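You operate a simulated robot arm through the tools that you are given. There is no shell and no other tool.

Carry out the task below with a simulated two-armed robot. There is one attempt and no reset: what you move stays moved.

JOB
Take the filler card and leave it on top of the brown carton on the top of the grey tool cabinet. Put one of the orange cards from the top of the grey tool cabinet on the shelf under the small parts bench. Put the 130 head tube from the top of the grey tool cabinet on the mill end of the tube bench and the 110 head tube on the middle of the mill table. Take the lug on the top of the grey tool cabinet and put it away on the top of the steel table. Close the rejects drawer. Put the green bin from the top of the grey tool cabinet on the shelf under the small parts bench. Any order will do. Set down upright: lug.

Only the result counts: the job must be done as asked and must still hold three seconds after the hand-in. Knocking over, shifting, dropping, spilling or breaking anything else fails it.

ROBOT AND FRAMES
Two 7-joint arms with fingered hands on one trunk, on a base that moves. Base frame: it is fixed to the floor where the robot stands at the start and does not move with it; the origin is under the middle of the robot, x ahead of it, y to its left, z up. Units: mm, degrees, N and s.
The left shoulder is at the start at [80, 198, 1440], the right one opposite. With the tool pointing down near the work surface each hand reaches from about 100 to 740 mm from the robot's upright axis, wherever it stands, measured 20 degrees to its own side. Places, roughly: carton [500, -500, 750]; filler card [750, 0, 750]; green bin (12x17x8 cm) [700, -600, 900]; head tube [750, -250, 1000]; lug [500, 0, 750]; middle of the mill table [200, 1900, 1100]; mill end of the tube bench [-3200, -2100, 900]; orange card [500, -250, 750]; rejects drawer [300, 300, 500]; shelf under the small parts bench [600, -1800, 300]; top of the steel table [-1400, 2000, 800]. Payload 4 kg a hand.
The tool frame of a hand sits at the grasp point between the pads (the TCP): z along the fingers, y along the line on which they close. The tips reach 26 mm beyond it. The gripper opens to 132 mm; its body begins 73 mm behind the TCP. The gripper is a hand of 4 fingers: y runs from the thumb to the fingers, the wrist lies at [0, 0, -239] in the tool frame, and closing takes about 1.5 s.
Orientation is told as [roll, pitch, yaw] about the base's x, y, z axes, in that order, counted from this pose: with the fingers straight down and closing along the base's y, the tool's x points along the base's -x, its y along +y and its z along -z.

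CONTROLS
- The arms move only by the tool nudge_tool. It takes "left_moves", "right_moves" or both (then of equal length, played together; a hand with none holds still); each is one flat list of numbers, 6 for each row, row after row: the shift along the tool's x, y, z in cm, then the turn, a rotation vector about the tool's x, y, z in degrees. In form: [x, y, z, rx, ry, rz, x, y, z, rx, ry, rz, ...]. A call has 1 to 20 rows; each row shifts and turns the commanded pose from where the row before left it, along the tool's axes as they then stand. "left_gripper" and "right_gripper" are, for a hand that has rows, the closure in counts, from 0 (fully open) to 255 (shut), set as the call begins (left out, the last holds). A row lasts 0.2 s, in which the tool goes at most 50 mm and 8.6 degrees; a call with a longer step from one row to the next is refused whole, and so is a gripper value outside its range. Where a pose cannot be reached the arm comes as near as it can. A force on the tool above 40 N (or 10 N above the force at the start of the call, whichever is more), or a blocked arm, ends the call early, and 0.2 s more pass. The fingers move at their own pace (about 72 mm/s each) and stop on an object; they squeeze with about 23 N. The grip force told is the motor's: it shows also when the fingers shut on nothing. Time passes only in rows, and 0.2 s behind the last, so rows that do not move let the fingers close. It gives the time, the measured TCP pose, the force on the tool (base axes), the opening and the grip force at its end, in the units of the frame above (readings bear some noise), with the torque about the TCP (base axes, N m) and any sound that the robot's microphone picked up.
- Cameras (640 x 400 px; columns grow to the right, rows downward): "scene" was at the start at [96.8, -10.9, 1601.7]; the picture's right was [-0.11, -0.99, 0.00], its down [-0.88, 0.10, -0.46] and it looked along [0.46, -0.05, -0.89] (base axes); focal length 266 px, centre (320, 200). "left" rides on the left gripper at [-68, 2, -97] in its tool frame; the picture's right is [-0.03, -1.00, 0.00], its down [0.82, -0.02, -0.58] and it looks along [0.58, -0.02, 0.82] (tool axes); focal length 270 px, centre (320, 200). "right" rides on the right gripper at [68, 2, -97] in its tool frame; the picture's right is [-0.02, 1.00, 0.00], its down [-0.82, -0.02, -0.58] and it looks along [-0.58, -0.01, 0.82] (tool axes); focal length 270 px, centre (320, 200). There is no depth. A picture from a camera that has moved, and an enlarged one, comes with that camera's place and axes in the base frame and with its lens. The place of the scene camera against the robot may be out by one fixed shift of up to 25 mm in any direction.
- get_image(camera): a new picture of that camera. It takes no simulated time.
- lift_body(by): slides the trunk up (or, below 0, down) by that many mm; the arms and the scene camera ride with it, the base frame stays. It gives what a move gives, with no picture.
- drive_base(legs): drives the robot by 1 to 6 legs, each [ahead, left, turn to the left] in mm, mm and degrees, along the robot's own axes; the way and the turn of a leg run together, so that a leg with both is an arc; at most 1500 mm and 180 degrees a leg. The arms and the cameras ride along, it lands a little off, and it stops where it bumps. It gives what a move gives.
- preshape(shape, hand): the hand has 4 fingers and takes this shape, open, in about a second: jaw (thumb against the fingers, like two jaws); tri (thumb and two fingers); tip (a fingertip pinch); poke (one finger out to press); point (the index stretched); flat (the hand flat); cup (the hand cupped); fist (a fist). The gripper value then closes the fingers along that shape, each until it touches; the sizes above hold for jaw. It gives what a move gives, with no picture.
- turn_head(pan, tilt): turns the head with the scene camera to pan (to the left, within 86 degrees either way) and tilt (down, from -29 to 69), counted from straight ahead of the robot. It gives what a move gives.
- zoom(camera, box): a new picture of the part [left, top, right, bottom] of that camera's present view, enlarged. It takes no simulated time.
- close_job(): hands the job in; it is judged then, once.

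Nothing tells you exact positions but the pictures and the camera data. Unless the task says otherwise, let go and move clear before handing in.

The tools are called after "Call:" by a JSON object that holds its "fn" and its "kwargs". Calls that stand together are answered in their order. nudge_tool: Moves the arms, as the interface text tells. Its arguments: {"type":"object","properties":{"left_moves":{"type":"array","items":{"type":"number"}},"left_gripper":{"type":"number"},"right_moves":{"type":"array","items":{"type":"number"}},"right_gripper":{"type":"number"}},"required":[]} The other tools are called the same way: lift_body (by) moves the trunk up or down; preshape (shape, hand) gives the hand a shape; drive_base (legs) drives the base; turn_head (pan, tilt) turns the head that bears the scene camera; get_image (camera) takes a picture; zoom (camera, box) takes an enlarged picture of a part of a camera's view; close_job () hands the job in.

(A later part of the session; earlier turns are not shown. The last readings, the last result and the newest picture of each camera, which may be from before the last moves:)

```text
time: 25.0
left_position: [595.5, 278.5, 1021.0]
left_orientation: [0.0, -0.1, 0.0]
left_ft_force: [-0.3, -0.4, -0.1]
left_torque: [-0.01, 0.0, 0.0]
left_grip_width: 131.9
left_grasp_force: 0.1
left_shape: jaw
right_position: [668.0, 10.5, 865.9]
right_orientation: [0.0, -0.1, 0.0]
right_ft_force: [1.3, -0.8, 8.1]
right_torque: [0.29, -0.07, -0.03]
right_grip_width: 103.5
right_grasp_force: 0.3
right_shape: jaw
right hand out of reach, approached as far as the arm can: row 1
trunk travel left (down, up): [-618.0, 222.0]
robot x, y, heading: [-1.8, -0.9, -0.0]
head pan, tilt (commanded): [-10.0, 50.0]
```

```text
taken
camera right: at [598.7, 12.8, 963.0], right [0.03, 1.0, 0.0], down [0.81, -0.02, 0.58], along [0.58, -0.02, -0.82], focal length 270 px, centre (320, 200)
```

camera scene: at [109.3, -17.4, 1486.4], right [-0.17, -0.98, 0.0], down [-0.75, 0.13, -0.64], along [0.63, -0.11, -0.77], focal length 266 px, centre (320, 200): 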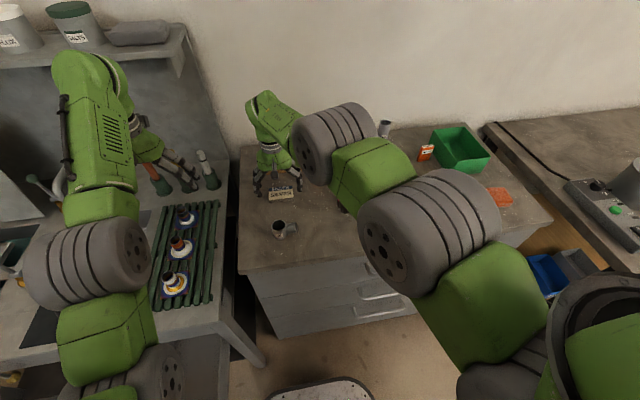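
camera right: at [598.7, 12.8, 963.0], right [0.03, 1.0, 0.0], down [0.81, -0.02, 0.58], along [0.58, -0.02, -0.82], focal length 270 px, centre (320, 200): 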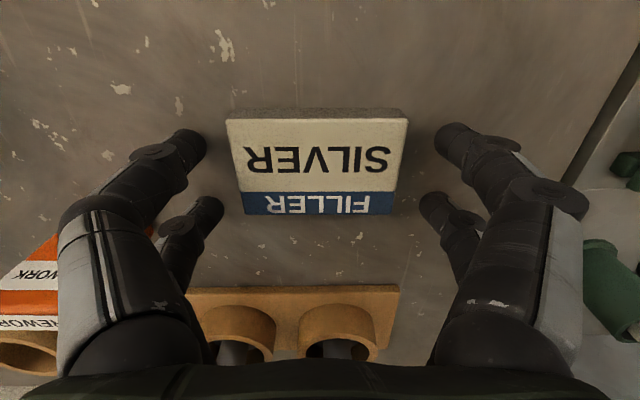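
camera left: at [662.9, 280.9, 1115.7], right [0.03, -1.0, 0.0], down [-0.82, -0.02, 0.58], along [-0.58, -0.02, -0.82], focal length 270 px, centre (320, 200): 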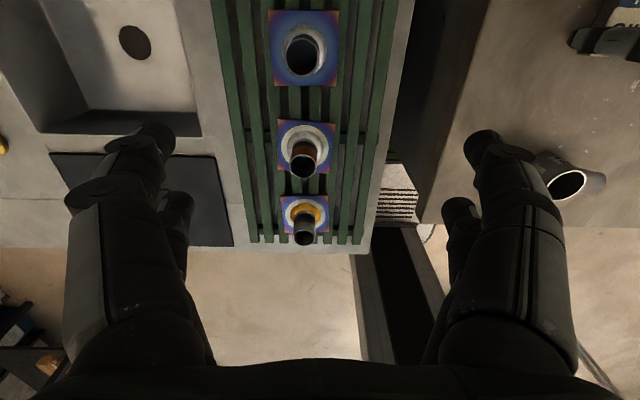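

The fingertips touched the cabinet top at TCP z≈866, so the top is at z≈840. I back off slightly and close on the card.

Call:
{"fn": "nudge_tool", "kwargs": {"right_moves": [0.5, -0.1, -0.25, 0, 0, 0, 0, 0, 0, 0, 0, 0]}}

Call:
{"fn": "nudge_tool", "kwargs": {"right_moves": [0, 0, 0, 0, 0, 0, 0, 0, 0, 0, 0, 0, 0, 0, 0, 0, 0, 0, 0, 0, 0, 0, 0, 0, 0, 0, 0, 0, 0, 0, 0, 0, 0, 0, 0, 0, 0, 0, 0, 0, 0, 0, 0, 0, 0, 0, 0, 0], "right_gripper": 255}}

Call:
{"fn": "get_image", "kwargs": {"camera": "right"}}

```text
time: 25.6
left_position: [594.6, 279.1, 1019.7]
left_orientation: [0.0, -0.1, 0.1]
left_ft_force: [0.7, -1.3, -0.9]
left_torque: [-0.03, -0.03, -0.01]
left_grip_width: 131.7
left_grasp_force: 0.0
left_shape: jaw
right_position: [665.1, 11.0, 866.4]
right_orientation: [0.0, 0.2, -0.1]
right_ft_force: [1.6, -0.6, 4.7]
right_torque: [0.2, -0.08, -0.1]
right_grip_width: 103.5
right_grasp_force: 0.0
right_shape: jaw
trunk travel left (down, up): [-618.0, 222.0]
robot x, y, heading: [0.5, -0.6, 0.0]
head pan, tilt (commanded): [-10.0, 50.0]
```

```text
time: 27.4
left_position: [593.6, 278.9, 1020.5]
left_orientation: [0.0, -0.1, 0.0]
left_ft_force: [0.1, 0.4, -0.5]
left_torque: [-0.01, 0.0, -0.02]
left_grip_width: 132.0
left_grasp_force: 0.1
left_shape: jaw
right_position: [663.5, 11.1, 866.5]
right_orientation: [0.0, 0.1, -0.1]
right_ft_force: [0.6, -0.7, 10.8]
right_torque: [-0.41, 0.14, 0.06]
right_grip_width: 58.6
right_grasp_force: 22.8
right_shape: jaw
trunk travel left (down, up): [-618.0, 222.0]
robot x, y, heading: [0.3, 0.8, -0.3]
head pan, tilt (commanded): [-10.0, 50.0]
```

```text
taken
camera right: at [595.9, 13.0, 964.4], right [0.03, 1.0, 0.0], down [0.82, -0.02, 0.58], along [0.58, -0.02, -0.82], focal length 270 px, centre (320, 200)
```

right: 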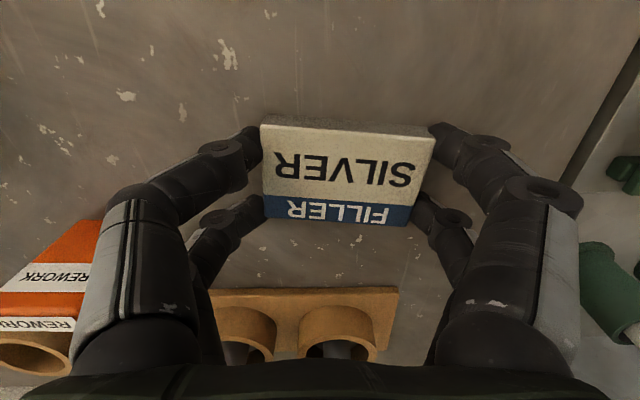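

The jaws hold the card (grip 22.8 N). I lift it gently and check.

Call:
{"fn": "nudge_tool", "kwargs": {"right_moves": [0, 0, -1.5, 0, 0, 0, 0, 0, -2.5, 0, 0, 0, 0, 0, -4, 0, 0, 0, 0, 0, 0, 0, 0, 0]}}

Call:
{"fn": "get_image", "kwargs": {"camera": "right"}}

```text
time: 28.4
left_position: [594.8, 278.1, 1019.5]
left_orientation: [0.1, 0.0, 0.0]
left_ft_force: [-0.1, -0.9, -0.4]
left_torque: [0.02, -0.01, -0.03]
left_grip_width: 132.1
left_grasp_force: 0.1
left_shape: jaw
right_position: [674.0, 15.3, 946.0]
right_orientation: [-0.3, 0.2, 0.0]
right_ft_force: [1.0, 0.0, -0.6]
right_torque: [0.02, 0.02, -0.02]
right_grip_width: 58.3
right_grasp_force: 23.2
right_shape: jaw
right hand out of reach, approached as far as the arm can: row 1, 2
trunk travel left (down, up): [-618.0, 222.0]
robot x, y, heading: [-0.6, -5.1, 0.0]
head pan, tilt (commanded): [-10.0, 50.0]
```

```text
taken
camera right: at [604.6, 16.3, 1043.4], right [0.03, 1.0, 0.0], down [0.82, -0.02, 0.57], along [0.57, -0.02, -0.82], focal length 270 px, centre (320, 200)
```

right: 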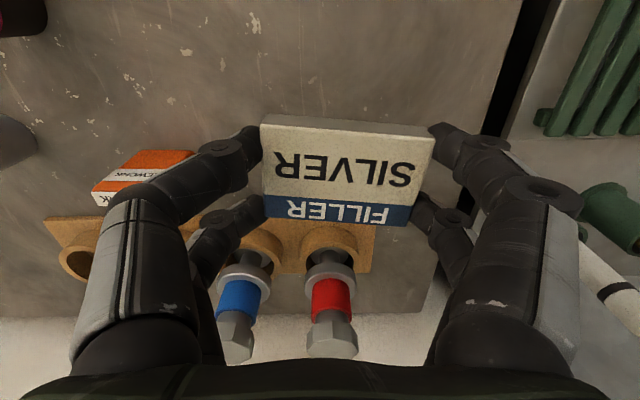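

The card is held securely. I raise the trunk 100 mm for clearance over the tubes, then carry the card over to the carton.

Call:
{"fn": "lift_body", "kwargs": {"by": 110}}

Call:
{"fn": "nudge_tool", "kwargs": {"right_moves": [1.1, -4.5, 0, 0, 0, 0, 1.1, -4.5, 0, 0, 0, 0, 1.1, -4.5, 0, 0, 0, 0, 1.1, -4.5, 0, 0, 0, 0, 1.1, -4.5, 0, 0, 0, 0, 1.1, -4.5, 0, 0, 0, 0, 1.1, -4.5, 0, 0, 0, 0, 1.1, -4.5, 0, 0, 0, 0, 1.1, -4.5, 0, 0, 0, 0, 1.1, -4.5, 0, 0, 0, 0, 0, 0, 0, 0, 0, 0]}}

Call:
{"fn": "get_image", "kwargs": {"camera": "right"}}

Call:
{"fn": "get_image", "kwargs": {"camera": "scene"}}

```text
time: 29.8
left_position: [595.4, 278.5, 1129.2]
left_orientation: [0.1, 0.0, 0.0]
left_ft_force: [0.3, -0.3, 0.0]
left_torque: [0.02, -0.01, -0.01]
left_grip_width: 131.7
left_grasp_force: 0.1
left_shape: jaw
right_position: [672.6, 14.8, 1056.1]
right_orientation: [-0.1, 0.1, 0.0]
right_ft_force: [-0.6, -0.3, 0.1]
right_torque: [-0.02, 0.01, -0.01]
right_grip_width: 58.5
right_grasp_force: 22.9
right_shape: jaw
trunk travel left (down, up): [-728.0, 112.0]
robot x, y, heading: [0.1, 2.1, -0.2]
head pan, tilt (commanded): [-10.0, 50.0]
```

```text
time: 32.2
left_position: [594.9, 278.9, 1129.7]
left_orientation: [0.0, 0.0, 0.0]
left_ft_force: [0.0, 0.0, -0.3]
left_torque: [0.0, 0.01, -0.03]
left_grip_width: 132.1
left_grasp_force: 0.1
left_shape: jaw
right_position: [671.2, -421.5, 1053.1]
right_orientation: [0.0, 0.1, 0.1]
right_ft_force: [-0.5, -0.7, -0.4]
right_torque: [-0.02, 0.0, 0.0]
right_grip_width: 58.2
right_grasp_force: 22.6
right_shape: jaw
right hand out of reach, approached as far as the arm can: row 1, 2, 3, 4, 5, 6, 7, 8
trunk travel left (down, up): [-728.0, 112.0]
robot x, y, heading: [0.2, 0.6, 0.0]
head pan, tilt (commanded): [-10.0, 50.0]
```

```text
taken
camera right: at [603.6, -420.0, 1150.3], right [0.03, 1.0, 0.0], down [0.82, -0.02, 0.57], along [0.57, -0.02, -0.82], focal length 270 px, centre (320, 200)
```

right: 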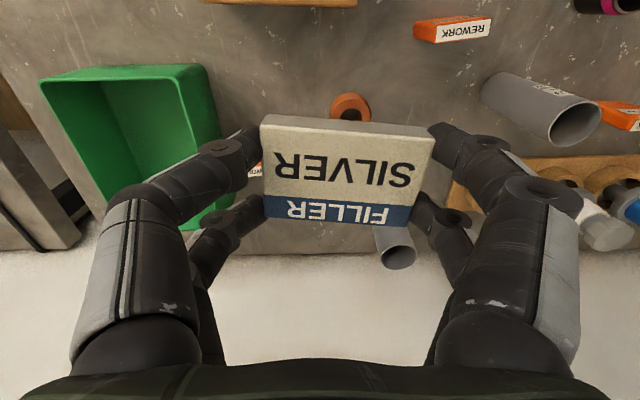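

```text
taken
camera scene: at [109.9, -17.2, 1596.3], right [-0.17, -0.98, 0.0], down [-0.75, 0.13, -0.64], along [0.63, -0.11, -0.77], focal length 266 px, centre (320, 200)
```

scene: 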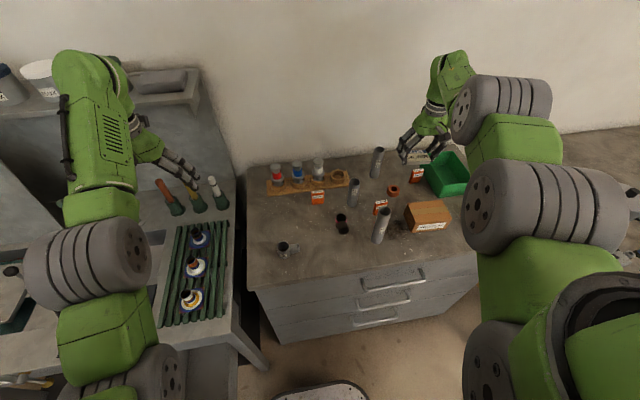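

The arm can't pull in at that height relative to the shoulder, so I raise the trunk further and lower the hand relative to it, then move back over the carton.

Call:
{"fn": "lift_body", "kwargs": {"by": 105}}

Call:
{"fn": "nudge_tool", "kwargs": {"right_moves": [0, 0, 4, 0, 0, 0, 0, 0, 4, 0, 0, 0, 2, -0.5, 2, 0, 0, 0, 3, -0.5, 0, 0, 0, 0, 3, -1, 0, 0, 0, 0, 3, -1, 0, 0, 0, 0, 0, 0, 0, 0, 0, 0]}}

Call:
{"fn": "get_image", "kwargs": {"camera": "right"}}

Call:
{"fn": "get_image", "kwargs": {"camera": "scene"}}

```text
time: 33.6
left_position: [594.9, 279.4, 1234.3]
left_orientation: [0.0, 0.0, -0.1]
left_ft_force: [0.2, 0.5, 0.1]
left_torque: [-0.01, -0.01, 0.0]
left_grip_width: 131.5
left_grasp_force: 0.0
left_shape: jaw
right_position: [672.0, -421.0, 1158.1]
right_orientation: [-0.1, 0.2, 0.1]
right_ft_force: [-0.3, 0.4, -1.3]
right_torque: [0.0, 0.02, -0.01]
right_grip_width: 58.3
right_grasp_force: 23.4
right_shape: jaw
trunk travel left (down, up): [-833.0, 7.0]
robot x, y, heading: [0.8, 3.6, 0.2]
head pan, tilt (commanded): [-10.0, 50.0]
```

```text
time: 35.2
left_position: [595.8, 279.1, 1234.4]
left_orientation: [-0.1, -0.1, 0.0]
left_ft_force: [0.3, -0.3, 0.4]
left_torque: [0.0, -0.06, 0.0]
left_grip_width: 131.9
left_grasp_force: 0.0
left_shape: jaw
right_position: [624.0, -481.2, 1042.6]
right_orientation: [-0.1, 0.3, 0.0]
right_ft_force: [-0.5, 1.4, -0.8]
right_torque: [0.01, -0.02, -0.04]
right_grip_width: 58.2
right_grasp_force: 23.2
right_shape: jaw
right hand out of reach, approached as far as the arm can: row 4, 5, 6
trunk travel left (down, up): [-833.0, 7.0]
robot x, y, heading: [-4.5, -2.7, -0.2]
head pan, tilt (commanded): [-10.0, 50.0]
```

```text
taken
camera right: at [555.3, -480.3, 1140.6], right [0.03, 1.0, 0.0], down [0.82, -0.02, 0.57], along [0.57, -0.02, -0.82], focal length 270 px, centre (320, 200)
```

right: 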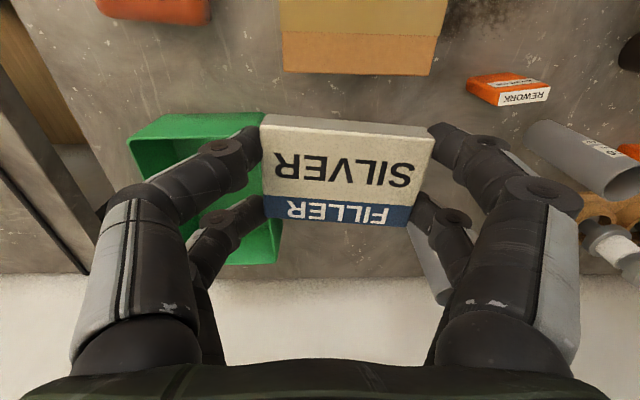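

```text
taken
camera scene: at [108.9, -17.1, 1701.4], right [-0.17, -0.98, 0.0], down [-0.75, 0.13, -0.64], along [0.63, -0.11, -0.77], focal length 266 px, centre (320, 200)
```

scene: 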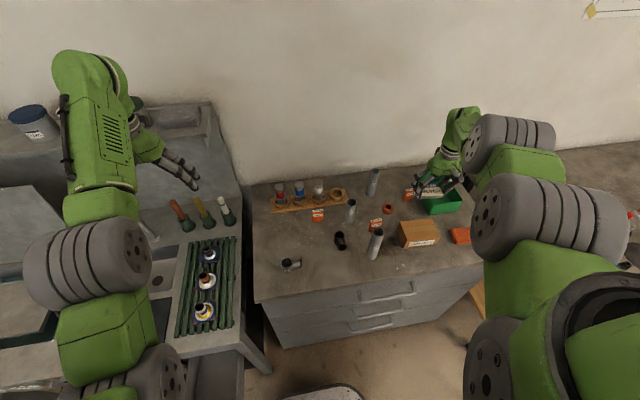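

The arm slid along a joint limit, so I use the base to shift the whole robot back 63 mm and left 29 mm to bring the card over the carton.

Call:
{"fn": "drive_base", "kwargs": {"legs": [[-63, 29, 0]]}}

Call:
{"fn": "get_image", "kwargs": {"camera": "right"}}

```text
time: 36.2
left_position: [546.0, 301.1, 1228.8]
left_orientation: [0.2, 0.6, -0.1]
left_ft_force: [-0.7, -0.5, -0.3]
left_torque: [0.06, 0.12, 0.02]
left_grip_width: 131.8
left_grasp_force: 0.0
left_shape: jaw
right_position: [572.9, -456.7, 1033.7]
right_orientation: [0.2, 0.9, -0.1]
right_ft_force: [0.8, 0.1, -0.6]
right_torque: [0.04, 0.09, 0.01]
right_grip_width: 58.2
right_grasp_force: 23.1
right_shape: jaw
trunk travel left (down, up): [-833.0, 7.0]
robot x, y, heading: [-60.4, 30.3, -0.5]
head pan, tilt (commanded): [-10.0, 50.0]
```

```text
taken
camera right: at [504.5, -457.2, 1131.4], right [0.03, 1.0, 0.0], down [0.83, -0.02, 0.56], along [0.56, -0.01, -0.83], focal length 270 px, centre (320, 200)
```

right: 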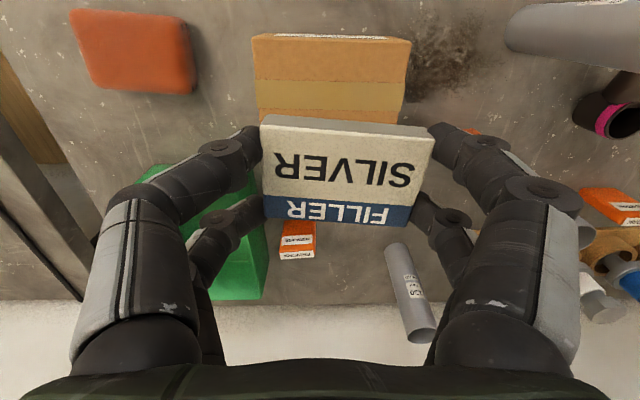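

The card is nearly above the carton now. I level the hand, centre it at about (562,-450) and descend partway.

Call:
{"fn": "nudge_tool", "kwargs": {"right_moves": [0, 0.2, 2.5, 0.2, -0.9, 0, 0.4, 0.2, 2.5, 0, 0, 0, 0.4, 0.2, 2, 0, 0, 0, 0.3, 0, 1.5, 0, 0, 0, 0, 0, 0, 0, 0, 0]}}

Call:
{"fn": "get_image", "kwargs": {"camera": "right"}}

Call:
{"fn": "get_image", "kwargs": {"camera": "scene"}}

```text
time: 37.4
left_position: [532.2, 306.4, 1235.9]
left_orientation: [-0.1, -0.1, 0.0]
left_ft_force: [0.1, -0.2, 0.2]
left_torque: [0.0, 0.0, -0.02]
left_grip_width: 132.0
left_grasp_force: 0.2
left_shape: jaw
right_position: [549.6, -447.0, 958.6]
right_orientation: [-0.3, -0.8, -0.2]
right_ft_force: [-0.1, 0.0, -0.6]
right_torque: [0.03, 0.0, -0.02]
right_grip_width: 58.2
right_grasp_force: 22.6
right_shape: jaw
trunk travel left (down, up): [-833.0, 7.0]
robot x, y, heading: [-62.2, 30.5, 0.1]
head pan, tilt (commanded): [-10.0, 50.0]
```

```text
taken
camera right: at [479.8, -445.6, 1055.4], right [0.03, 1.0, -0.01], down [0.81, -0.02, 0.59], along [0.59, -0.02, -0.81], focal length 270 px, centre (320, 200)
```

right: 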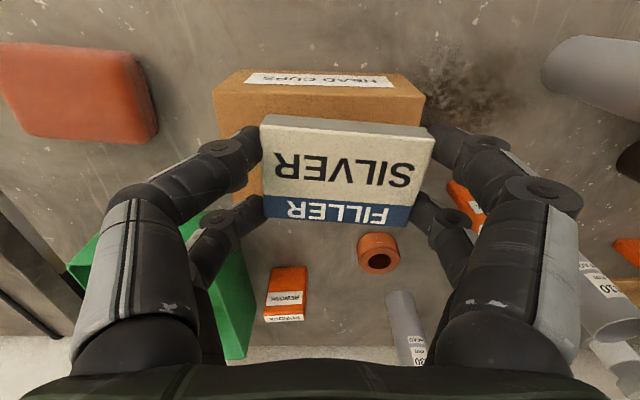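

```text
taken
camera scene: at [45.5, 12.0, 1701.5], right [-0.17, -0.98, 0.0], down [-0.75, 0.13, -0.64], along [0.63, -0.11, -0.77], focal length 266 px, centre (320, 200)
```

scene: 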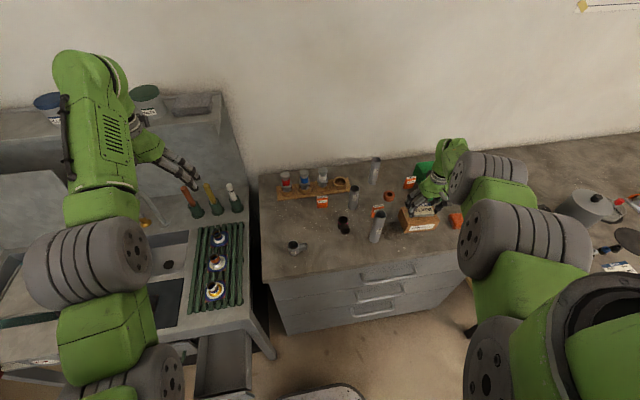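

The carton top centre is about (561,-448); the held card sits offset from the TCP, so I shift to centre the card and descend to just above the top.

Call:
{"fn": "nudge_tool", "kwargs": {"right_moves": [-0.8, -0.6, 0, -0.3, 0.8, 0.2, -0.8, -0.6, 1.2, 0, 0, 0, 0, 0, 1.2, 0, 0, 0, 0, 0, 0, 0, 0, 0]}}

Call:
{"fn": "get_image", "kwargs": {"camera": "right"}}

Call:
{"fn": "zoom", "kwargs": {"camera": "scene", "box": [370, 150, 490, 250]}}

```text
time: 38.4
left_position: [534.4, 306.5, 1236.4]
left_orientation: [0.0, -0.1, -0.2]
left_ft_force: [0.0, 0.1, -0.3]
left_torque: [-0.03, 0.0, 0.02]
left_grip_width: 131.9
left_grasp_force: 0.1
left_shape: jaw
right_position: [547.2, -446.3, 951.0]
right_orientation: [-0.1, 0.4, -0.3]
right_ft_force: [0.6, -1.3, -0.3]
right_torque: [-0.02, 0.01, -0.02]
right_grip_width: 58.0
right_grasp_force: 22.7
right_shape: jaw
right hand out of reach, approached as far as the arm can: row 1, 2, 3
trunk travel left (down, up): [-833.0, 7.0]
robot x, y, heading: [-62.9, 28.8, -0.0]
head pan, tilt (commanded): [-10.0, 50.0]
```

```text
taken
camera right: at [480.0, -444.5, 1048.2], right [0.03, 1.0, 0.0], down [0.82, -0.03, 0.57], along [0.57, -0.02, -0.82], focal length 270 px, centre (320, 200)
```

right: 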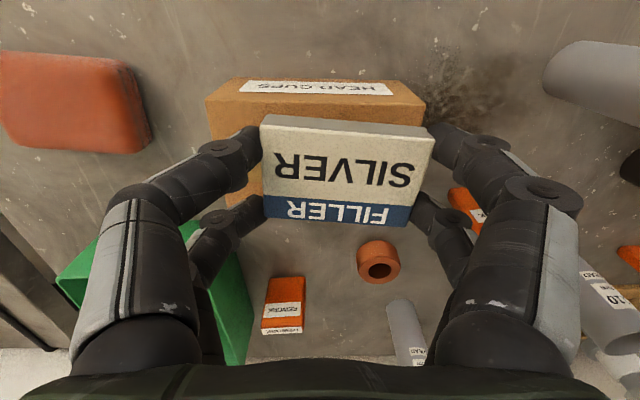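

```text
4.00 times, centred on (430, 200) of scene
camera zoom: at [48.6, 10.5, 1701.2], right [-0.17, -0.98, 0.0], down [-0.75, 0.13, -0.64], along [0.63, -0.11, -0.77], focal length 1065 px, centre (-120, 200)
```

zoom: 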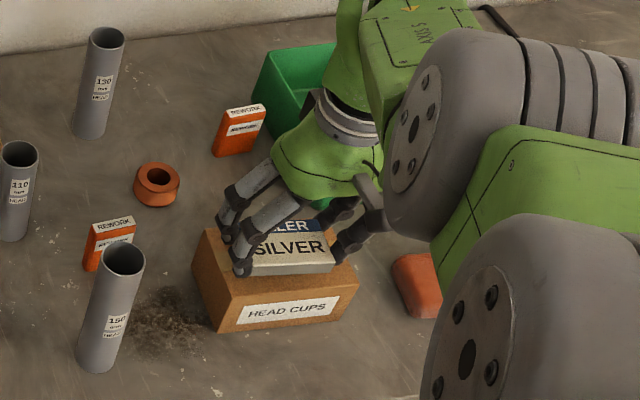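

The arm is at full stretch at this trunk height. I will instead shift the base a little forward-right to centre the card, then lower the trunk for the final set-down.

Call:
{"fn": "drive_base", "kwargs": {"legs": [[18, -11, 0]]}}

Call:
{"fn": "lift_body", "kwargs": {"by": -18}}

Call:
{"fn": "get_image", "kwargs": {"camera": "right"}}

Call:
{"fn": "zoom", "kwargs": {"camera": "scene", "box": [370, 150, 490, 250]}}

```text
time: 39.2
left_position: [547.3, 297.8, 1234.8]
left_orientation: [-0.1, -0.3, 0.0]
left_ft_force: [-0.5, 0.0, 0.3]
left_torque: [-0.02, -0.01, -0.03]
left_grip_width: 131.9
left_grasp_force: 0.1
left_shape: jaw
right_position: [563.4, -454.6, 954.6]
right_orientation: [-0.1, -0.1, -0.3]
right_ft_force: [0.9, 0.2, -0.7]
right_torque: [-0.02, -0.01, 0.02]
right_grip_width: 58.2
right_grasp_force: 22.9
right_shape: jaw
trunk travel left (down, up): [-833.0, 7.0]
robot x, y, heading: [-41.6, 16.5, 0.2]
head pan, tilt (commanded): [-10.0, 50.0]
```

```text
time: 39.8
left_position: [552.1, 295.0, 1216.5]
left_orientation: [0.0, 0.1, 0.0]
left_ft_force: [0.2, -0.2, 0.4]
left_torque: [-0.01, -0.01, -0.01]
left_grip_width: 131.8
left_grasp_force: 0.1
left_shape: jaw
right_position: [567.3, -457.3, 932.8]
right_orientation: [0.0, 0.2, -0.3]
right_ft_force: [0.0, 0.6, 0.5]
right_torque: [-0.01, 0.03, 0.03]
right_grip_width: 57.9
right_grasp_force: 22.9
right_shape: jaw
trunk travel left (down, up): [-815.0, 25.0]
robot x, y, heading: [-44.2, 17.4, -0.3]
head pan, tilt (commanded): [-10.0, 50.0]
```

```text
taken
camera right: at [498.1, -455.5, 1030.8], right [0.03, 1.0, 0.0], down [0.82, -0.02, 0.57], along [0.57, -0.02, -0.82], focal length 270 px, centre (320, 200)
```

right: 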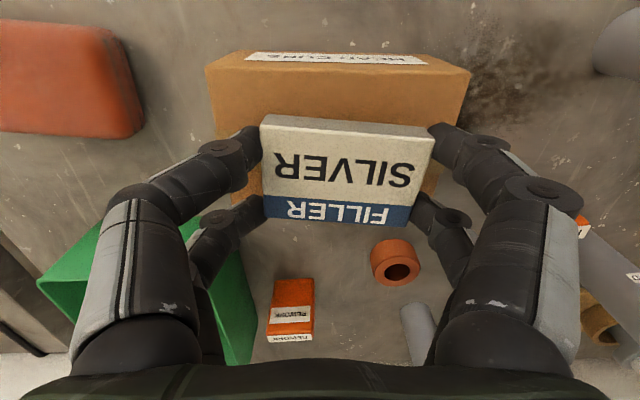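

```text
4.00 times, centred on (430, 200) of scene
camera zoom: at [66.2, -0.2, 1683.3], right [-0.17, -0.98, 0.0], down [-0.75, 0.13, -0.64], along [0.63, -0.11, -0.77], focal length 1065 px, centre (-120, 200)
```

zoom: 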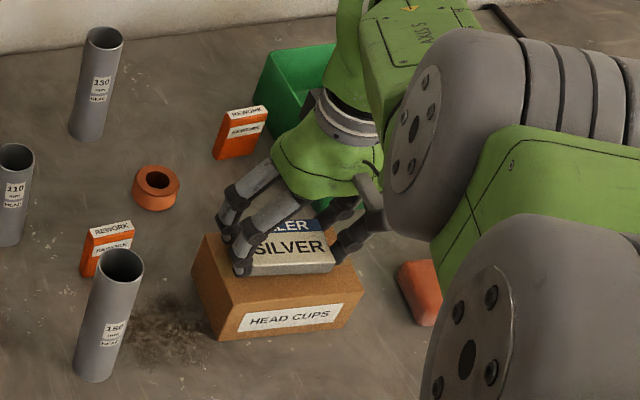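

The card is centred over the carton top. I lower it with the trunk in small steps until it touches.

Call:
{"fn": "lift_body", "kwargs": {"by": -7}}

Call:
{"fn": "lift_body", "kwargs": {"by": -3}}

Call:
{"fn": "zoom", "kwargs": {"camera": "scene", "box": [370, 150, 490, 250]}}

```text
time: 40.4
left_position: [551.1, 296.3, 1209.6]
left_orientation: [-0.1, 0.0, 0.0]
left_ft_force: [0.5, -0.5, -0.2]
left_torque: [-0.02, 0.0, -0.02]
left_grip_width: 131.7
left_grasp_force: 0.0
left_shape: jaw
right_position: [567.3, -456.3, 928.2]
right_orientation: [-0.1, 0.1, -0.4]
right_ft_force: [-0.6, -0.7, 2.3]
right_torque: [-0.1, 0.01, 0.05]
right_grip_width: 58.0
right_grasp_force: 23.3
right_shape: jaw
trunk travel left (down, up): [-808.0, 32.0]
robot x, y, heading: [-38.7, 17.5, -0.4]
head pan, tilt (commanded): [-10.0, 50.0]
```

```text
time: 40.9
left_position: [549.9, 297.1, 1207.4]
left_orientation: [-0.1, -0.1, 0.0]
left_ft_force: [0.0, 0.1, 0.3]
left_torque: [0.0, -0.02, 0.02]
left_grip_width: 131.7
left_grasp_force: 0.2
left_shape: jaw
right_position: [566.2, -456.3, 926.8]
right_orientation: [-0.3, -0.2, -0.3]
right_ft_force: [-0.9, -1.9, 15.6]
right_torque: [-0.56, 0.29, -0.01]
right_grip_width: 58.1
right_grasp_force: 23.2
right_shape: jaw
trunk travel left (down, up): [-805.0, 35.0]
robot x, y, heading: [-42.1, 14.5, 0.0]
head pan, tilt (commanded): [-10.0, 50.0]
```

```text
4.00 times, centred on (430, 200) of scene
camera zoom: at [63.3, 2.1, 1673.7], right [-0.17, -0.98, 0.0], down [-0.75, 0.13, -0.64], along [0.63, -0.11, -0.77], focal length 1065 px, centre (-120, 200)
```

zoom: 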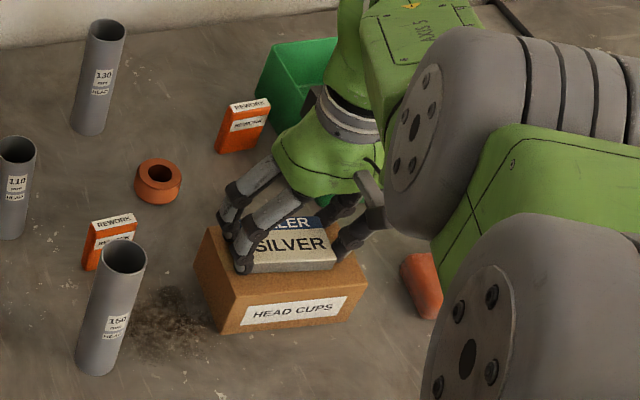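

Contact made (15 N) with the carton top at z≈900. I ease up 2 mm, then open the jaws.

Call:
{"fn": "lift_body", "kwargs": {"by": 2}}

Call:
{"fn": "nudge_tool", "kwargs": {"right_moves": [0, 0, 0, 0, 0, 0, 0, 0, 0, 0, 0, 0, 0, 0, 0, 0, 0, 0, 0, 0, 0, 0, 0, 0, 0, 0, 0, 0, 0, 0], "right_gripper": 70}}

Call:
{"fn": "get_image", "kwargs": {"camera": "right"}}

```text
time: 41.4
left_position: [549.0, 296.5, 1209.0]
left_orientation: [-0.1, -0.2, 0.0]
left_ft_force: [0.0, -0.1, 0.1]
left_torque: [-0.01, 0.03, 0.01]
left_grip_width: 132.1
left_grasp_force: 0.1
left_shape: jaw
right_position: [565.8, -457.5, 927.1]
right_orientation: [-0.2, 0.0, -0.2]
right_ft_force: [1.8, -2.4, 11.1]
right_torque: [-0.46, 0.14, 0.15]
right_grip_width: 58.0
right_grasp_force: 23.1
right_shape: jaw
trunk travel left (down, up): [-807.0, 33.0]
robot x, y, heading: [-46.1, 24.2, -0.1]
head pan, tilt (commanded): [-10.0, 50.0]
```

```text
time: 42.6
left_position: [550.4, 294.9, 1209.7]
left_orientation: [0.0, -0.1, -0.1]
left_ft_force: [-1.1, -0.5, -0.8]
left_torque: [0.01, 0.02, 0.0]
left_grip_width: 131.9
left_grasp_force: 0.1
left_shape: jaw
right_position: [564.9, -456.0, 927.0]
right_orientation: [0.0, 0.2, -0.2]
right_ft_force: [-1.7, -1.7, 7.8]
right_torque: [0.41, -0.04, 0.09]
right_grip_width: 95.1
right_grasp_force: 0.1
right_shape: jaw
trunk travel left (down, up): [-807.0, 33.0]
robot x, y, heading: [-43.2, 15.2, -0.1]
head pan, tilt (commanded): [-10.0, 50.0]
```

```text
taken
camera right: at [496.0, -455.0, 1023.5], right [0.03, 1.0, 0.0], down [0.82, -0.02, 0.57], along [0.57, -0.02, -0.82], focal length 270 px, centre (320, 200)
```

right: 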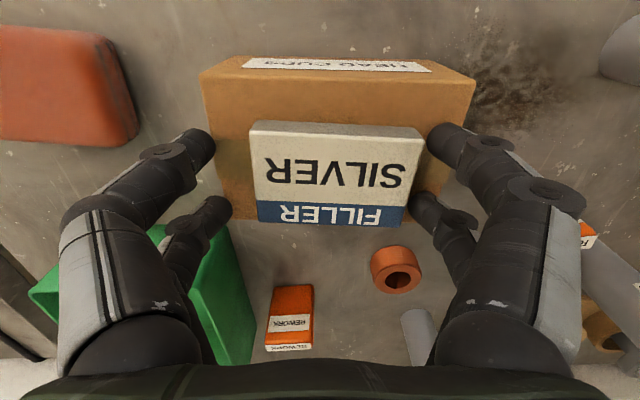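

The card is resting on the carton. I raise straight up with the trunk, then with the arm.

Call:
{"fn": "lift_body", "kwargs": {"by": 32}}

Call:
{"fn": "nudge_tool", "kwargs": {"right_moves": [0, 0, -3, 0, 0, 0, 0, 0, -3, 0, 0, 0, 0, 0, -3, 0, 0, 0, 0, 0, 0, 0, 0, 0]}}

Call:
{"fn": "get_image", "kwargs": {"camera": "right"}}

Call:
{"fn": "get_image", "kwargs": {"camera": "scene"}}

```text
time: 43.4
left_position: [551.0, 296.6, 1240.1]
left_orientation: [-0.1, 0.0, 0.1]
left_ft_force: [0.5, -0.4, 0.1]
left_torque: [0.01, 0.02, 0.0]
left_grip_width: 131.8
left_grasp_force: 0.1
left_shape: jaw
right_position: [565.0, -455.9, 957.7]
right_orientation: [0.1, 0.3, -0.2]
right_ft_force: [-0.5, 1.1, -0.2]
right_torque: [0.05, -0.01, 0.02]
right_grip_width: 95.7
right_grasp_force: 0.1
right_shape: jaw
trunk travel left (down, up): [-839.0, 1.0]
robot x, y, heading: [-41.6, 18.5, 0.2]
head pan, tilt (commanded): [-10.0, 50.0]
```

```text
time: 44.4
left_position: [551.5, 294.8, 1240.8]
left_orientation: [0.0, 0.0, 0.1]
left_ft_force: [-0.7, 1.0, 0.2]
left_torque: [0.03, -0.02, -0.04]
left_grip_width: 131.8
left_grasp_force: 0.0
left_shape: jaw
right_position: [580.9, -463.1, 1042.9]
right_orientation: [0.1, 0.3, -0.3]
right_ft_force: [-0.1, 0.6, 0.2]
right_torque: [0.01, 0.01, -0.04]
right_grip_width: 95.9
right_grasp_force: 0.1
right_shape: jaw
right hand out of reach, approached as far as the arm can: row 2, 3
trunk travel left (down, up): [-839.0, 1.0]
robot x, y, heading: [-45.5, 15.6, -0.1]
head pan, tilt (commanded): [-10.0, 50.0]
```

```text
taken
camera right: at [511.7, -461.4, 1141.4], right [0.03, 1.0, 0.0], down [0.82, -0.03, 0.57], along [0.57, -0.02, -0.82], focal length 270 px, centre (320, 200)
```

right: 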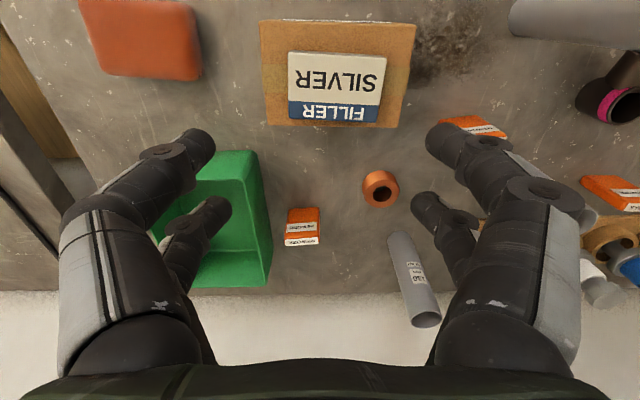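

```text
taken
camera scene: at [66.5, -0.4, 1707.2], right [-0.17, -0.98, 0.0], down [-0.75, 0.13, -0.64], along [0.63, -0.11, -0.77], focal length 266 px, centre (320, 200)
```

scene: 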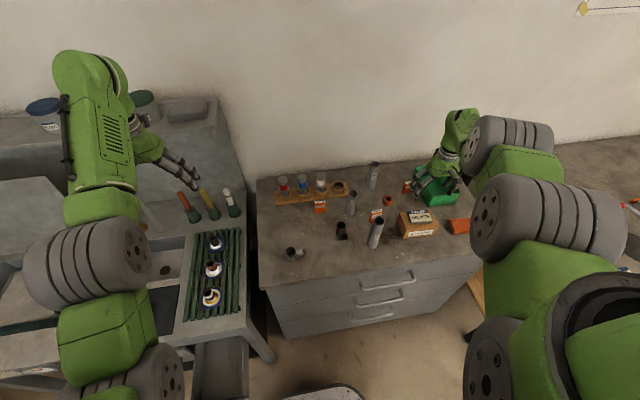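

The filler card is placed. The right arm seems stuck near full stretch, so I try extending fully and then retracting to get its elbow to fold properly.

Call:
{"fn": "nudge_tool", "kwargs": {"right_moves": [-3.5, -1.8, 0, 0, 0, 0, -3.5, -1.8, 0, 0, 0, 0, -3.5, -1.8, 0, 0, 0, 0, 3, 1.5, 0, 0, 0, 0, 3, 1.5, 0, 0, 0, 0, 3, 1.5, 0, 0, 0, 0, 3, 1.5, 0, 0, 0, 0, 3, 1.5, 0, 0, 0, 0, 0, 0, 0, 0, 0, 0]}}

Call:
{"fn": "get_image", "kwargs": {"camera": "scene"}}

```text
time: 46.4
left_position: [552.1, 295.2, 1240.1]
left_orientation: [-0.1, -0.1, 0.0]
left_ft_force: [-0.8, -0.2, 0.1]
left_torque: [-0.03, 0.05, -0.01]
left_grip_width: 132.1
left_grasp_force: 0.0
left_shape: jaw
right_position: [575.3, -458.9, 1024.2]
right_orientation: [0.1, 0.3, -0.2]
right_ft_force: [0.3, -0.3, -0.4]
right_torque: [-0.02, 0.02, 0.02]
right_grip_width: 95.7
right_grasp_force: 0.0
right_shape: jaw
right hand out of reach, approached as far as the arm can: row 1, 2, 3, 4, 5, 6, 7, 8
trunk travel left (down, up): [-839.0, 1.0]
robot x, y, heading: [-40.7, 16.7, 0.2]
head pan, tilt (commanded): [-10.0, 50.0]
```

```text
taken
camera scene: at [66.1, -0.4, 1707.3], right [-0.17, -0.98, 0.0], down [-0.75, 0.13, -0.64], along [0.63, -0.11, -0.77], focal length 266 px, centre (320, 200)
```

scene: 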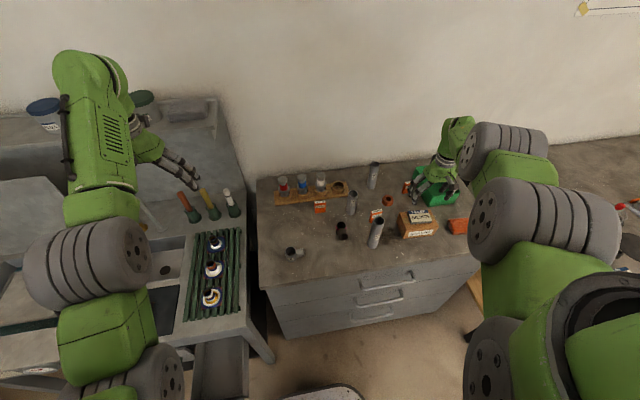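

The arm appears jammed against a joint limit here. I back the robot away from the cabinet so I can reposition both arms in free air and deal with the drawer.

Call:
{"fn": "drive_base", "kwargs": {"legs": [[-360, 0, 0]]}}

Call:
{"fn": "get_image", "kwargs": {"camera": "scene"}}

```text
time: 48.7
left_position: [196.7, 294.9, 1238.5]
left_orientation: [0.0, 0.2, -0.1]
left_ft_force: [0.3, 0.0, -0.1]
left_torque: [-0.01, 0.03, 0.02]
left_grip_width: 131.8
left_grasp_force: 0.1
left_shape: jaw
right_position: [220.4, -458.3, 1022.0]
right_orientation: [0.1, 0.5, -0.3]
right_ft_force: [0.4, 0.0, -0.4]
right_torque: [-0.01, 0.04, 0.0]
right_grip_width: 95.7
right_grasp_force: 0.0
right_shape: jaw
trunk travel left (down, up): [-839.0, 1.0]
robot x, y, heading: [-401.7, 17.9, -0.1]
head pan, tilt (commanded): [-10.0, 50.0]
```

```text
taken
camera scene: at [-287.0, 0.3, 1707.0], right [-0.18, -0.98, 0.0], down [-0.76, 0.13, -0.64], along [0.63, -0.11, -0.77], focal length 266 px, centre (320, 200)
```

scene: 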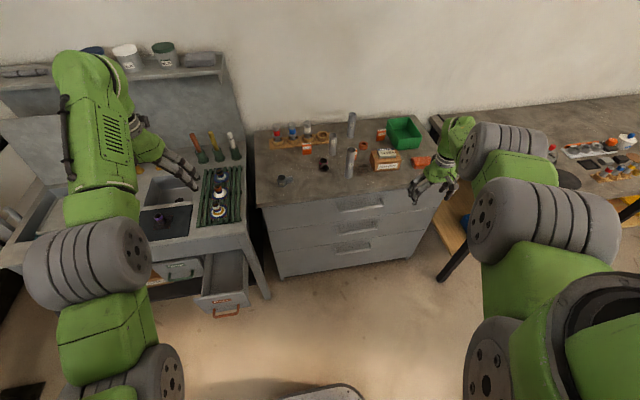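

From here I can see the open drawer under the left bench. I zoom in on it and its label.

Call:
{"fn": "zoom", "kwargs": {"camera": "scene", "box": [130, 220, 290, 330]}}

Call:
{"fn": "turn_head", "kwargs": {"pan": 20, "tilt": 50}}

Call:
{"fn": "get_image", "kwargs": {"camera": "scene"}}

```text
3.64 times, centred on (210, 275) of scene
camera zoom: at [-287.0, 0.3, 1707.0], right [-0.18, -0.98, 0.0], down [-0.76, 0.13, -0.64], along [0.63, -0.11, -0.77], focal length 968 px, centre (720, -73)
```

zoom: 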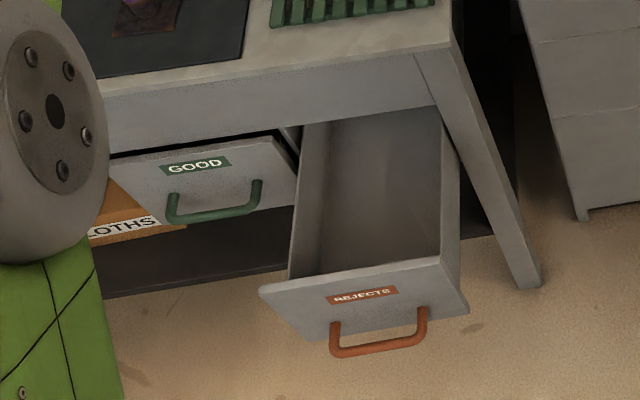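

```text
time: 49.6
left_position: [193.9, 294.7, 1239.8]
left_orientation: [0.0, 0.1, -0.1]
left_ft_force: [0.1, -0.2, 0.7]
left_torque: [-0.03, -0.01, 0.02]
left_grip_width: 131.8
left_grasp_force: 0.0
left_shape: jaw
right_position: [217.6, -459.2, 1024.8]
right_orientation: [0.1, 0.3, -0.2]
right_ft_force: [-0.3, -0.4, 0.3]
right_torque: [-0.02, -0.03, 0.0]
right_grip_width: 95.7
right_grasp_force: 0.1
right_shape: jaw
trunk travel left (down, up): [-839.0, 1.0]
robot x, y, heading: [-401.6, 18.8, -0.2]
head pan, tilt (commanded): [20.0, 50.0]
```

```text
taken
camera scene: at [-296.2, 40.0, 1707.4], right [0.34, -0.94, 0.0], down [-0.72, -0.26, -0.64], along [0.61, 0.22, -0.77], focal length 266 px, centre (320, 200)
```

scene: 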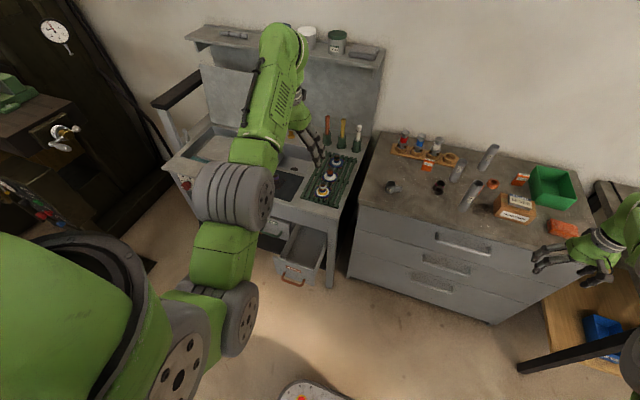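

The label confirms REJECTS: its front plate is at x≈175, y 240–435, z≈467–620 with the handle at z≈493. I will point the left hand forward (pitch −90°) so it can push the plate above the handle.

Call:
{"fn": "nudge_tool", "kwargs": {"left_moves": [0, 0, 0, 0, -8.2, 0, 0, 0, 0, 0, -8.2, 0, 0, 0, 0, 0, -8.2, 0, 0, 0, 0, 0, -8.2, 0, 0, 0, 0, 0, -8.2, 0, 0, 0, 0, 0, -8.2, 0, 0, 0, 0, 0, -8.2, 0, 0, 0, 0, 0, -8.2, 0, 0, 0, 0, 0, -8.2, 0, 0, 0, 0, 0, -8.2, 0, 0, 0, 0, 0, -8, 0, 0, 0, 0, 0, 0, 0]}}

Call:
{"fn": "get_image", "kwargs": {"camera": "scene"}}

Call:
{"fn": "get_image", "kwargs": {"camera": "left"}}

```text
time: 52.2
left_position: [201.7, 207.4, 1256.4]
left_orientation: [-68.5, -89.9, 68.9]
left_ft_force: [-0.8, 0.7, -0.3]
left_torque: [-0.01, -0.03, 0.0]
left_grip_width: 131.8
left_grasp_force: 0.1
left_shape: jaw
left hand out of reach, approached as far as the arm can: row 8, 9, 10, 11
right_position: [217.8, -457.7, 1025.4]
right_orientation: [0.0, 0.3, -0.3]
right_ft_force: [0.1, -0.2, 1.2]
right_torque: [0.05, 0.0, 0.02]
right_grip_width: 95.8
right_grasp_force: 0.1
right_shape: jaw
trunk travel left (down, up): [-839.0, 1.0]
robot x, y, heading: [-400.6, 16.3, -0.3]
head pan, tilt (commanded): [20.0, 50.0]
```

```text
taken
camera scene: at [-295.0, 40.7, 1707.3], right [0.34, -0.94, 0.0], down [-0.72, -0.26, -0.64], along [0.6, 0.22, -0.77], focal length 266 px, centre (320, 200)
```

scene: 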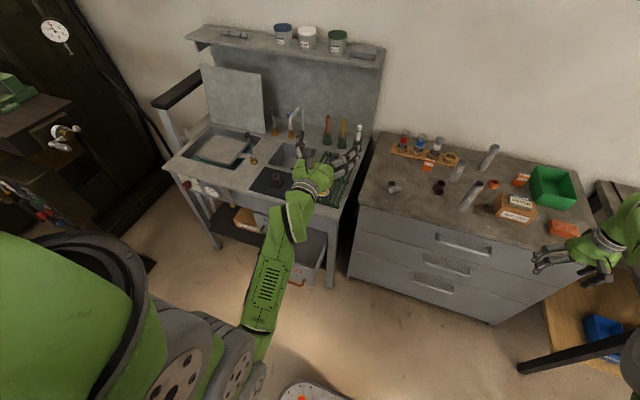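

```text
taken
camera left: at [104.4, 208.6, 1323.7], right [0.01, -1.0, 0.03], down [-0.58, -0.03, -0.82], along [0.82, -0.01, -0.58], focal length 270 px, centre (320, 200)
```

left: 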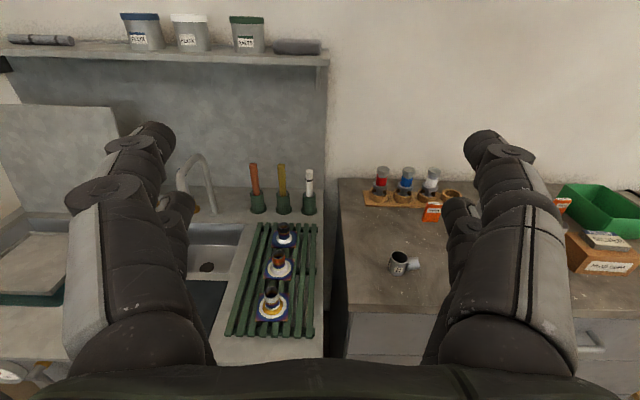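

The left hand now points forward. I make a fist, pull it back and line it up with the drawer at y≈338 before lowering the trunk.

Call:
{"fn": "preshape", "kwargs": {"shape": "fist", "hand": "left"}}

Call:
{"fn": "nudge_tool", "kwargs": {"left_moves": [0, 2.2, -3.5, 0, 0, 0, 0, 2.2, -3.5, 0, 0, 0, 0, 2.2, -3.5, 0, 0, 0, 0, 2.2, -3.5, 0, 0, 0, 0, 2.2, 0, 0, 0, 0, 0, 2.1, 0, 0, 0, 0, 0, 0, 0, 0, 0, 0], "left_gripper": 255}}

Call:
{"fn": "get_image", "kwargs": {"camera": "left"}}

Call:
{"fn": "get_image", "kwargs": {"camera": "scene"}}

```text
time: 53.1
left_position: [201.1, 206.1, 1254.4]
left_orientation: [-15.6, -90.0, 16.2]
left_ft_force: [-0.2, -0.2, -0.2]
left_torque: [-0.03, 0.0, -0.02]
left_grip_width: 0.2
left_grasp_force: 0.1
left_shape: fist
right_position: [217.5, -458.7, 1023.3]
right_orientation: [0.1, 0.3, -0.3]
right_ft_force: [1.3, 0.5, -0.7]
right_torque: [0.0, 0.01, 0.01]
right_grip_width: 95.5
right_grasp_force: 0.1
right_shape: jaw
trunk travel left (down, up): [-839.0, 1.0]
robot x, y, heading: [-397.4, 22.4, 0.0]
head pan, tilt (commanded): [20.0, 50.0]
```

```text
time: 54.8
left_position: [151.1, 207.8, 1261.9]
left_orientation: [-26.2, -89.9, 26.3]
left_ft_force: [0.1, -0.2, 0.0]
left_torque: [0.0, 0.02, -0.04]
left_grip_width: 0.0
left_grasp_force: 0.1
left_shape: fist
left hand out of reach, approached as far as the arm can: row 1, 2, 3, 4, 5, 6
right_position: [217.7, -458.6, 1024.3]
right_orientation: [0.0, 0.3, -0.2]
right_ft_force: [0.3, 0.3, -1.0]
right_torque: [0.02, 0.01, -0.02]
right_grip_width: 95.8
right_grasp_force: 0.1
right_shape: jaw
trunk travel left (down, up): [-839.0, 1.0]
robot x, y, heading: [-399.6, 17.9, -0.0]
head pan, tilt (commanded): [20.0, 50.0]
```

```text
taken
camera left: at [53.1, 208.9, 1329.2], right [0.0, -1.0, 0.03], down [-0.58, -0.02, -0.82], along [0.82, -0.01, -0.58], focal length 270 px, centre (320, 200)
```

left: 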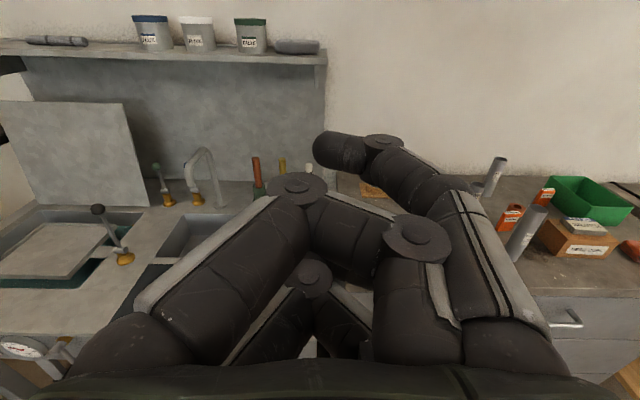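

```text
taken
camera scene: at [-294.7, 40.0, 1707.3], right [0.34, -0.94, 0.0], down [-0.72, -0.26, -0.64], along [0.6, 0.22, -0.77], focal length 266 px, centre (320, 200)
```

scene: 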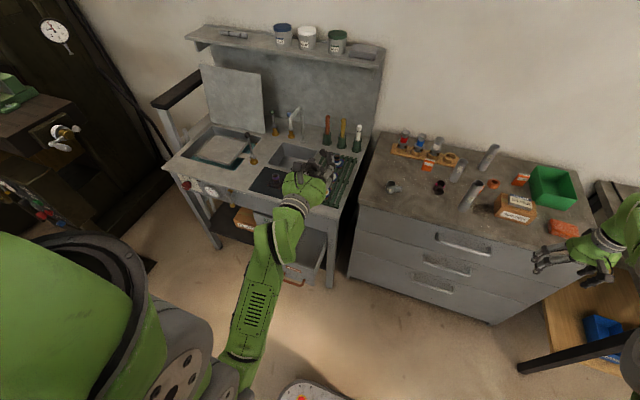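

The arm won't slide sideways in this pose, so I use the base: back 110 mm and left 131 mm, then lower the trunk so the fist faces the drawer front.

Call:
{"fn": "drive_base", "kwargs": {"legs": [[-115, 131, 0]]}}

Call:
{"fn": "lift_body", "kwargs": {"by": -400}}

Call:
{"fn": "get_image", "kwargs": {"camera": "scene"}}

Call:
{"fn": "get_image", "kwargs": {"camera": "left"}}

```text
time: 56.2
left_position: [37.6, 335.6, 1261.3]
left_orientation: [29.3, -89.8, -29.1]
left_ft_force: [-0.2, -0.3, -0.1]
left_torque: [0.02, -0.01, 0.04]
left_grip_width: 0.2
left_grasp_force: 0.1
left_shape: fist
right_position: [105.0, -331.2, 1022.2]
right_orientation: [0.2, 0.4, -0.5]
right_ft_force: [0.6, -0.4, -0.2]
right_torque: [0.04, 0.02, -0.05]
right_grip_width: 96.0
right_grasp_force: 0.1
right_shape: jaw
trunk travel left (down, up): [-839.0, 1.0]
robot x, y, heading: [-515.6, 148.2, 0.1]
head pan, tilt (commanded): [20.0, 50.0]
```

```text
time: 60.1
left_position: [35.4, 337.8, 860.8]
left_orientation: [-33.6, -89.8, 33.9]
left_ft_force: [0.0, 0.2, 0.1]
left_torque: [-0.01, 0.01, 0.0]
left_grip_width: 0.0
left_grasp_force: 0.0
left_shape: fist
right_position: [103.4, -328.1, 624.0]
right_orientation: [0.0, 0.3, -0.4]
right_ft_force: [-1.1, 0.1, -0.4]
right_torque: [-0.01, 0.03, 0.02]
right_grip_width: 95.6
right_grasp_force: 0.0
right_shape: jaw
trunk travel left (down, up): [-439.0, 401.0]
robot x, y, heading: [-516.6, 147.1, -0.2]
head pan, tilt (commanded): [20.0, 50.0]
```

```text
taken
camera scene: at [-409.4, 170.5, 1307.4], right [0.34, -0.94, 0.0], down [-0.72, -0.26, -0.64], along [0.6, 0.22, -0.77], focal length 266 px, centre (320, 200)
```

scene: 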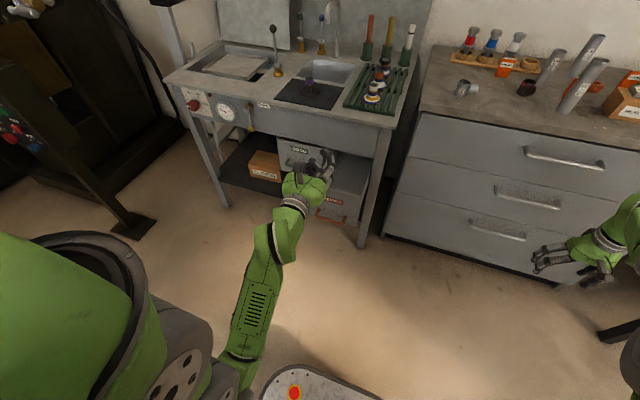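

```text
taken
camera left: at [-61.5, 339.2, 929.4], right [0.0, -1.0, 0.03], down [-0.58, -0.02, -0.82], along [0.82, -0.01, -0.58], focal length 270 px, centre (320, 200)
```

left: 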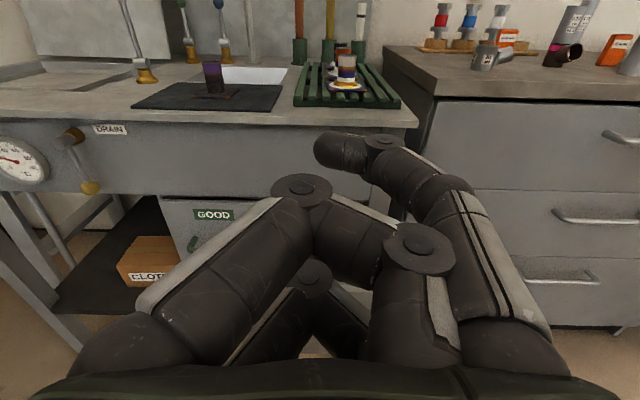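

The hand is aligned. I lower the rest of the way so the fist faces the plate above the handle.

Call:
{"fn": "lift_body", "kwargs": {"by": -282}}

Call:
{"fn": "get_image", "kwargs": {"camera": "scene"}}

Call:
{"fn": "get_image", "kwargs": {"camera": "left"}}

Call:
{"fn": "get_image", "kwargs": {"camera": "right"}}

```text
time: 62.9
left_position: [35.6, 337.6, 579.4]
left_orientation: [-35.8, -89.9, 36.1]
left_ft_force: [-0.7, -0.4, -0.3]
left_torque: [0.0, 0.02, -0.01]
left_grip_width: 0.1
left_grasp_force: 0.1
left_shape: fist
right_position: [103.2, -328.3, 342.1]
right_orientation: [0.1, 0.3, -0.4]
right_ft_force: [0.2, 0.1, 0.0]
right_torque: [0.0, -0.06, 0.01]
right_grip_width: 95.4
right_grasp_force: 0.0
right_shape: jaw
trunk travel left (down, up): [-157.0, 683.0]
robot x, y, heading: [-512.9, 149.5, -0.2]
head pan, tilt (commanded): [20.0, 50.0]
```

```text
taken
camera scene: at [-409.5, 170.5, 1025.4], right [0.34, -0.94, 0.0], down [-0.72, -0.26, -0.64], along [0.6, 0.22, -0.77], focal length 266 px, centre (320, 200)
```

scene: 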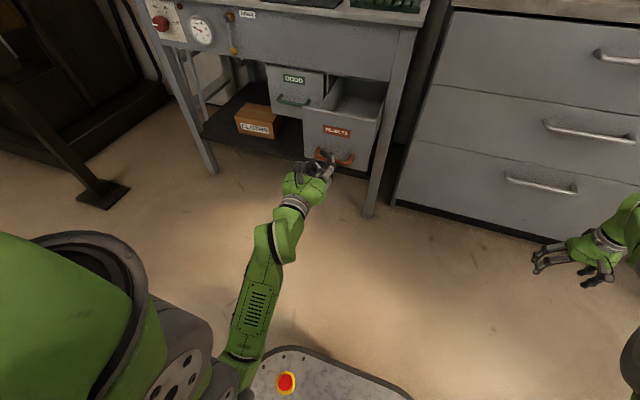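

```text
taken
camera left: at [-61.5, 339.3, 647.4], right [0.0, -1.0, 0.03], down [-0.58, -0.02, -0.82], along [0.82, -0.01, -0.58], focal length 270 px, centre (320, 200)
```

left: 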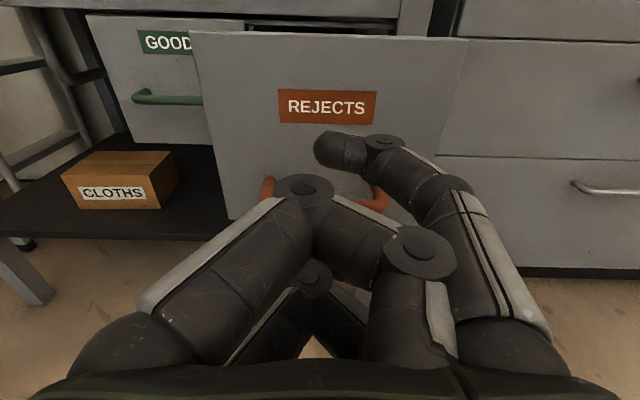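

```text
taken
camera right: at [35.0, -327.0, 439.9], right [0.03, 1.0, 0.0], down [0.82, -0.03, 0.57], along [0.57, -0.02, -0.82], focal length 270 px, centre (320, 200)
```

right: 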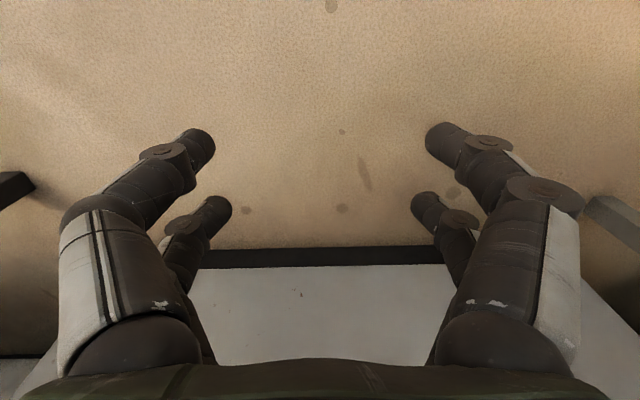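

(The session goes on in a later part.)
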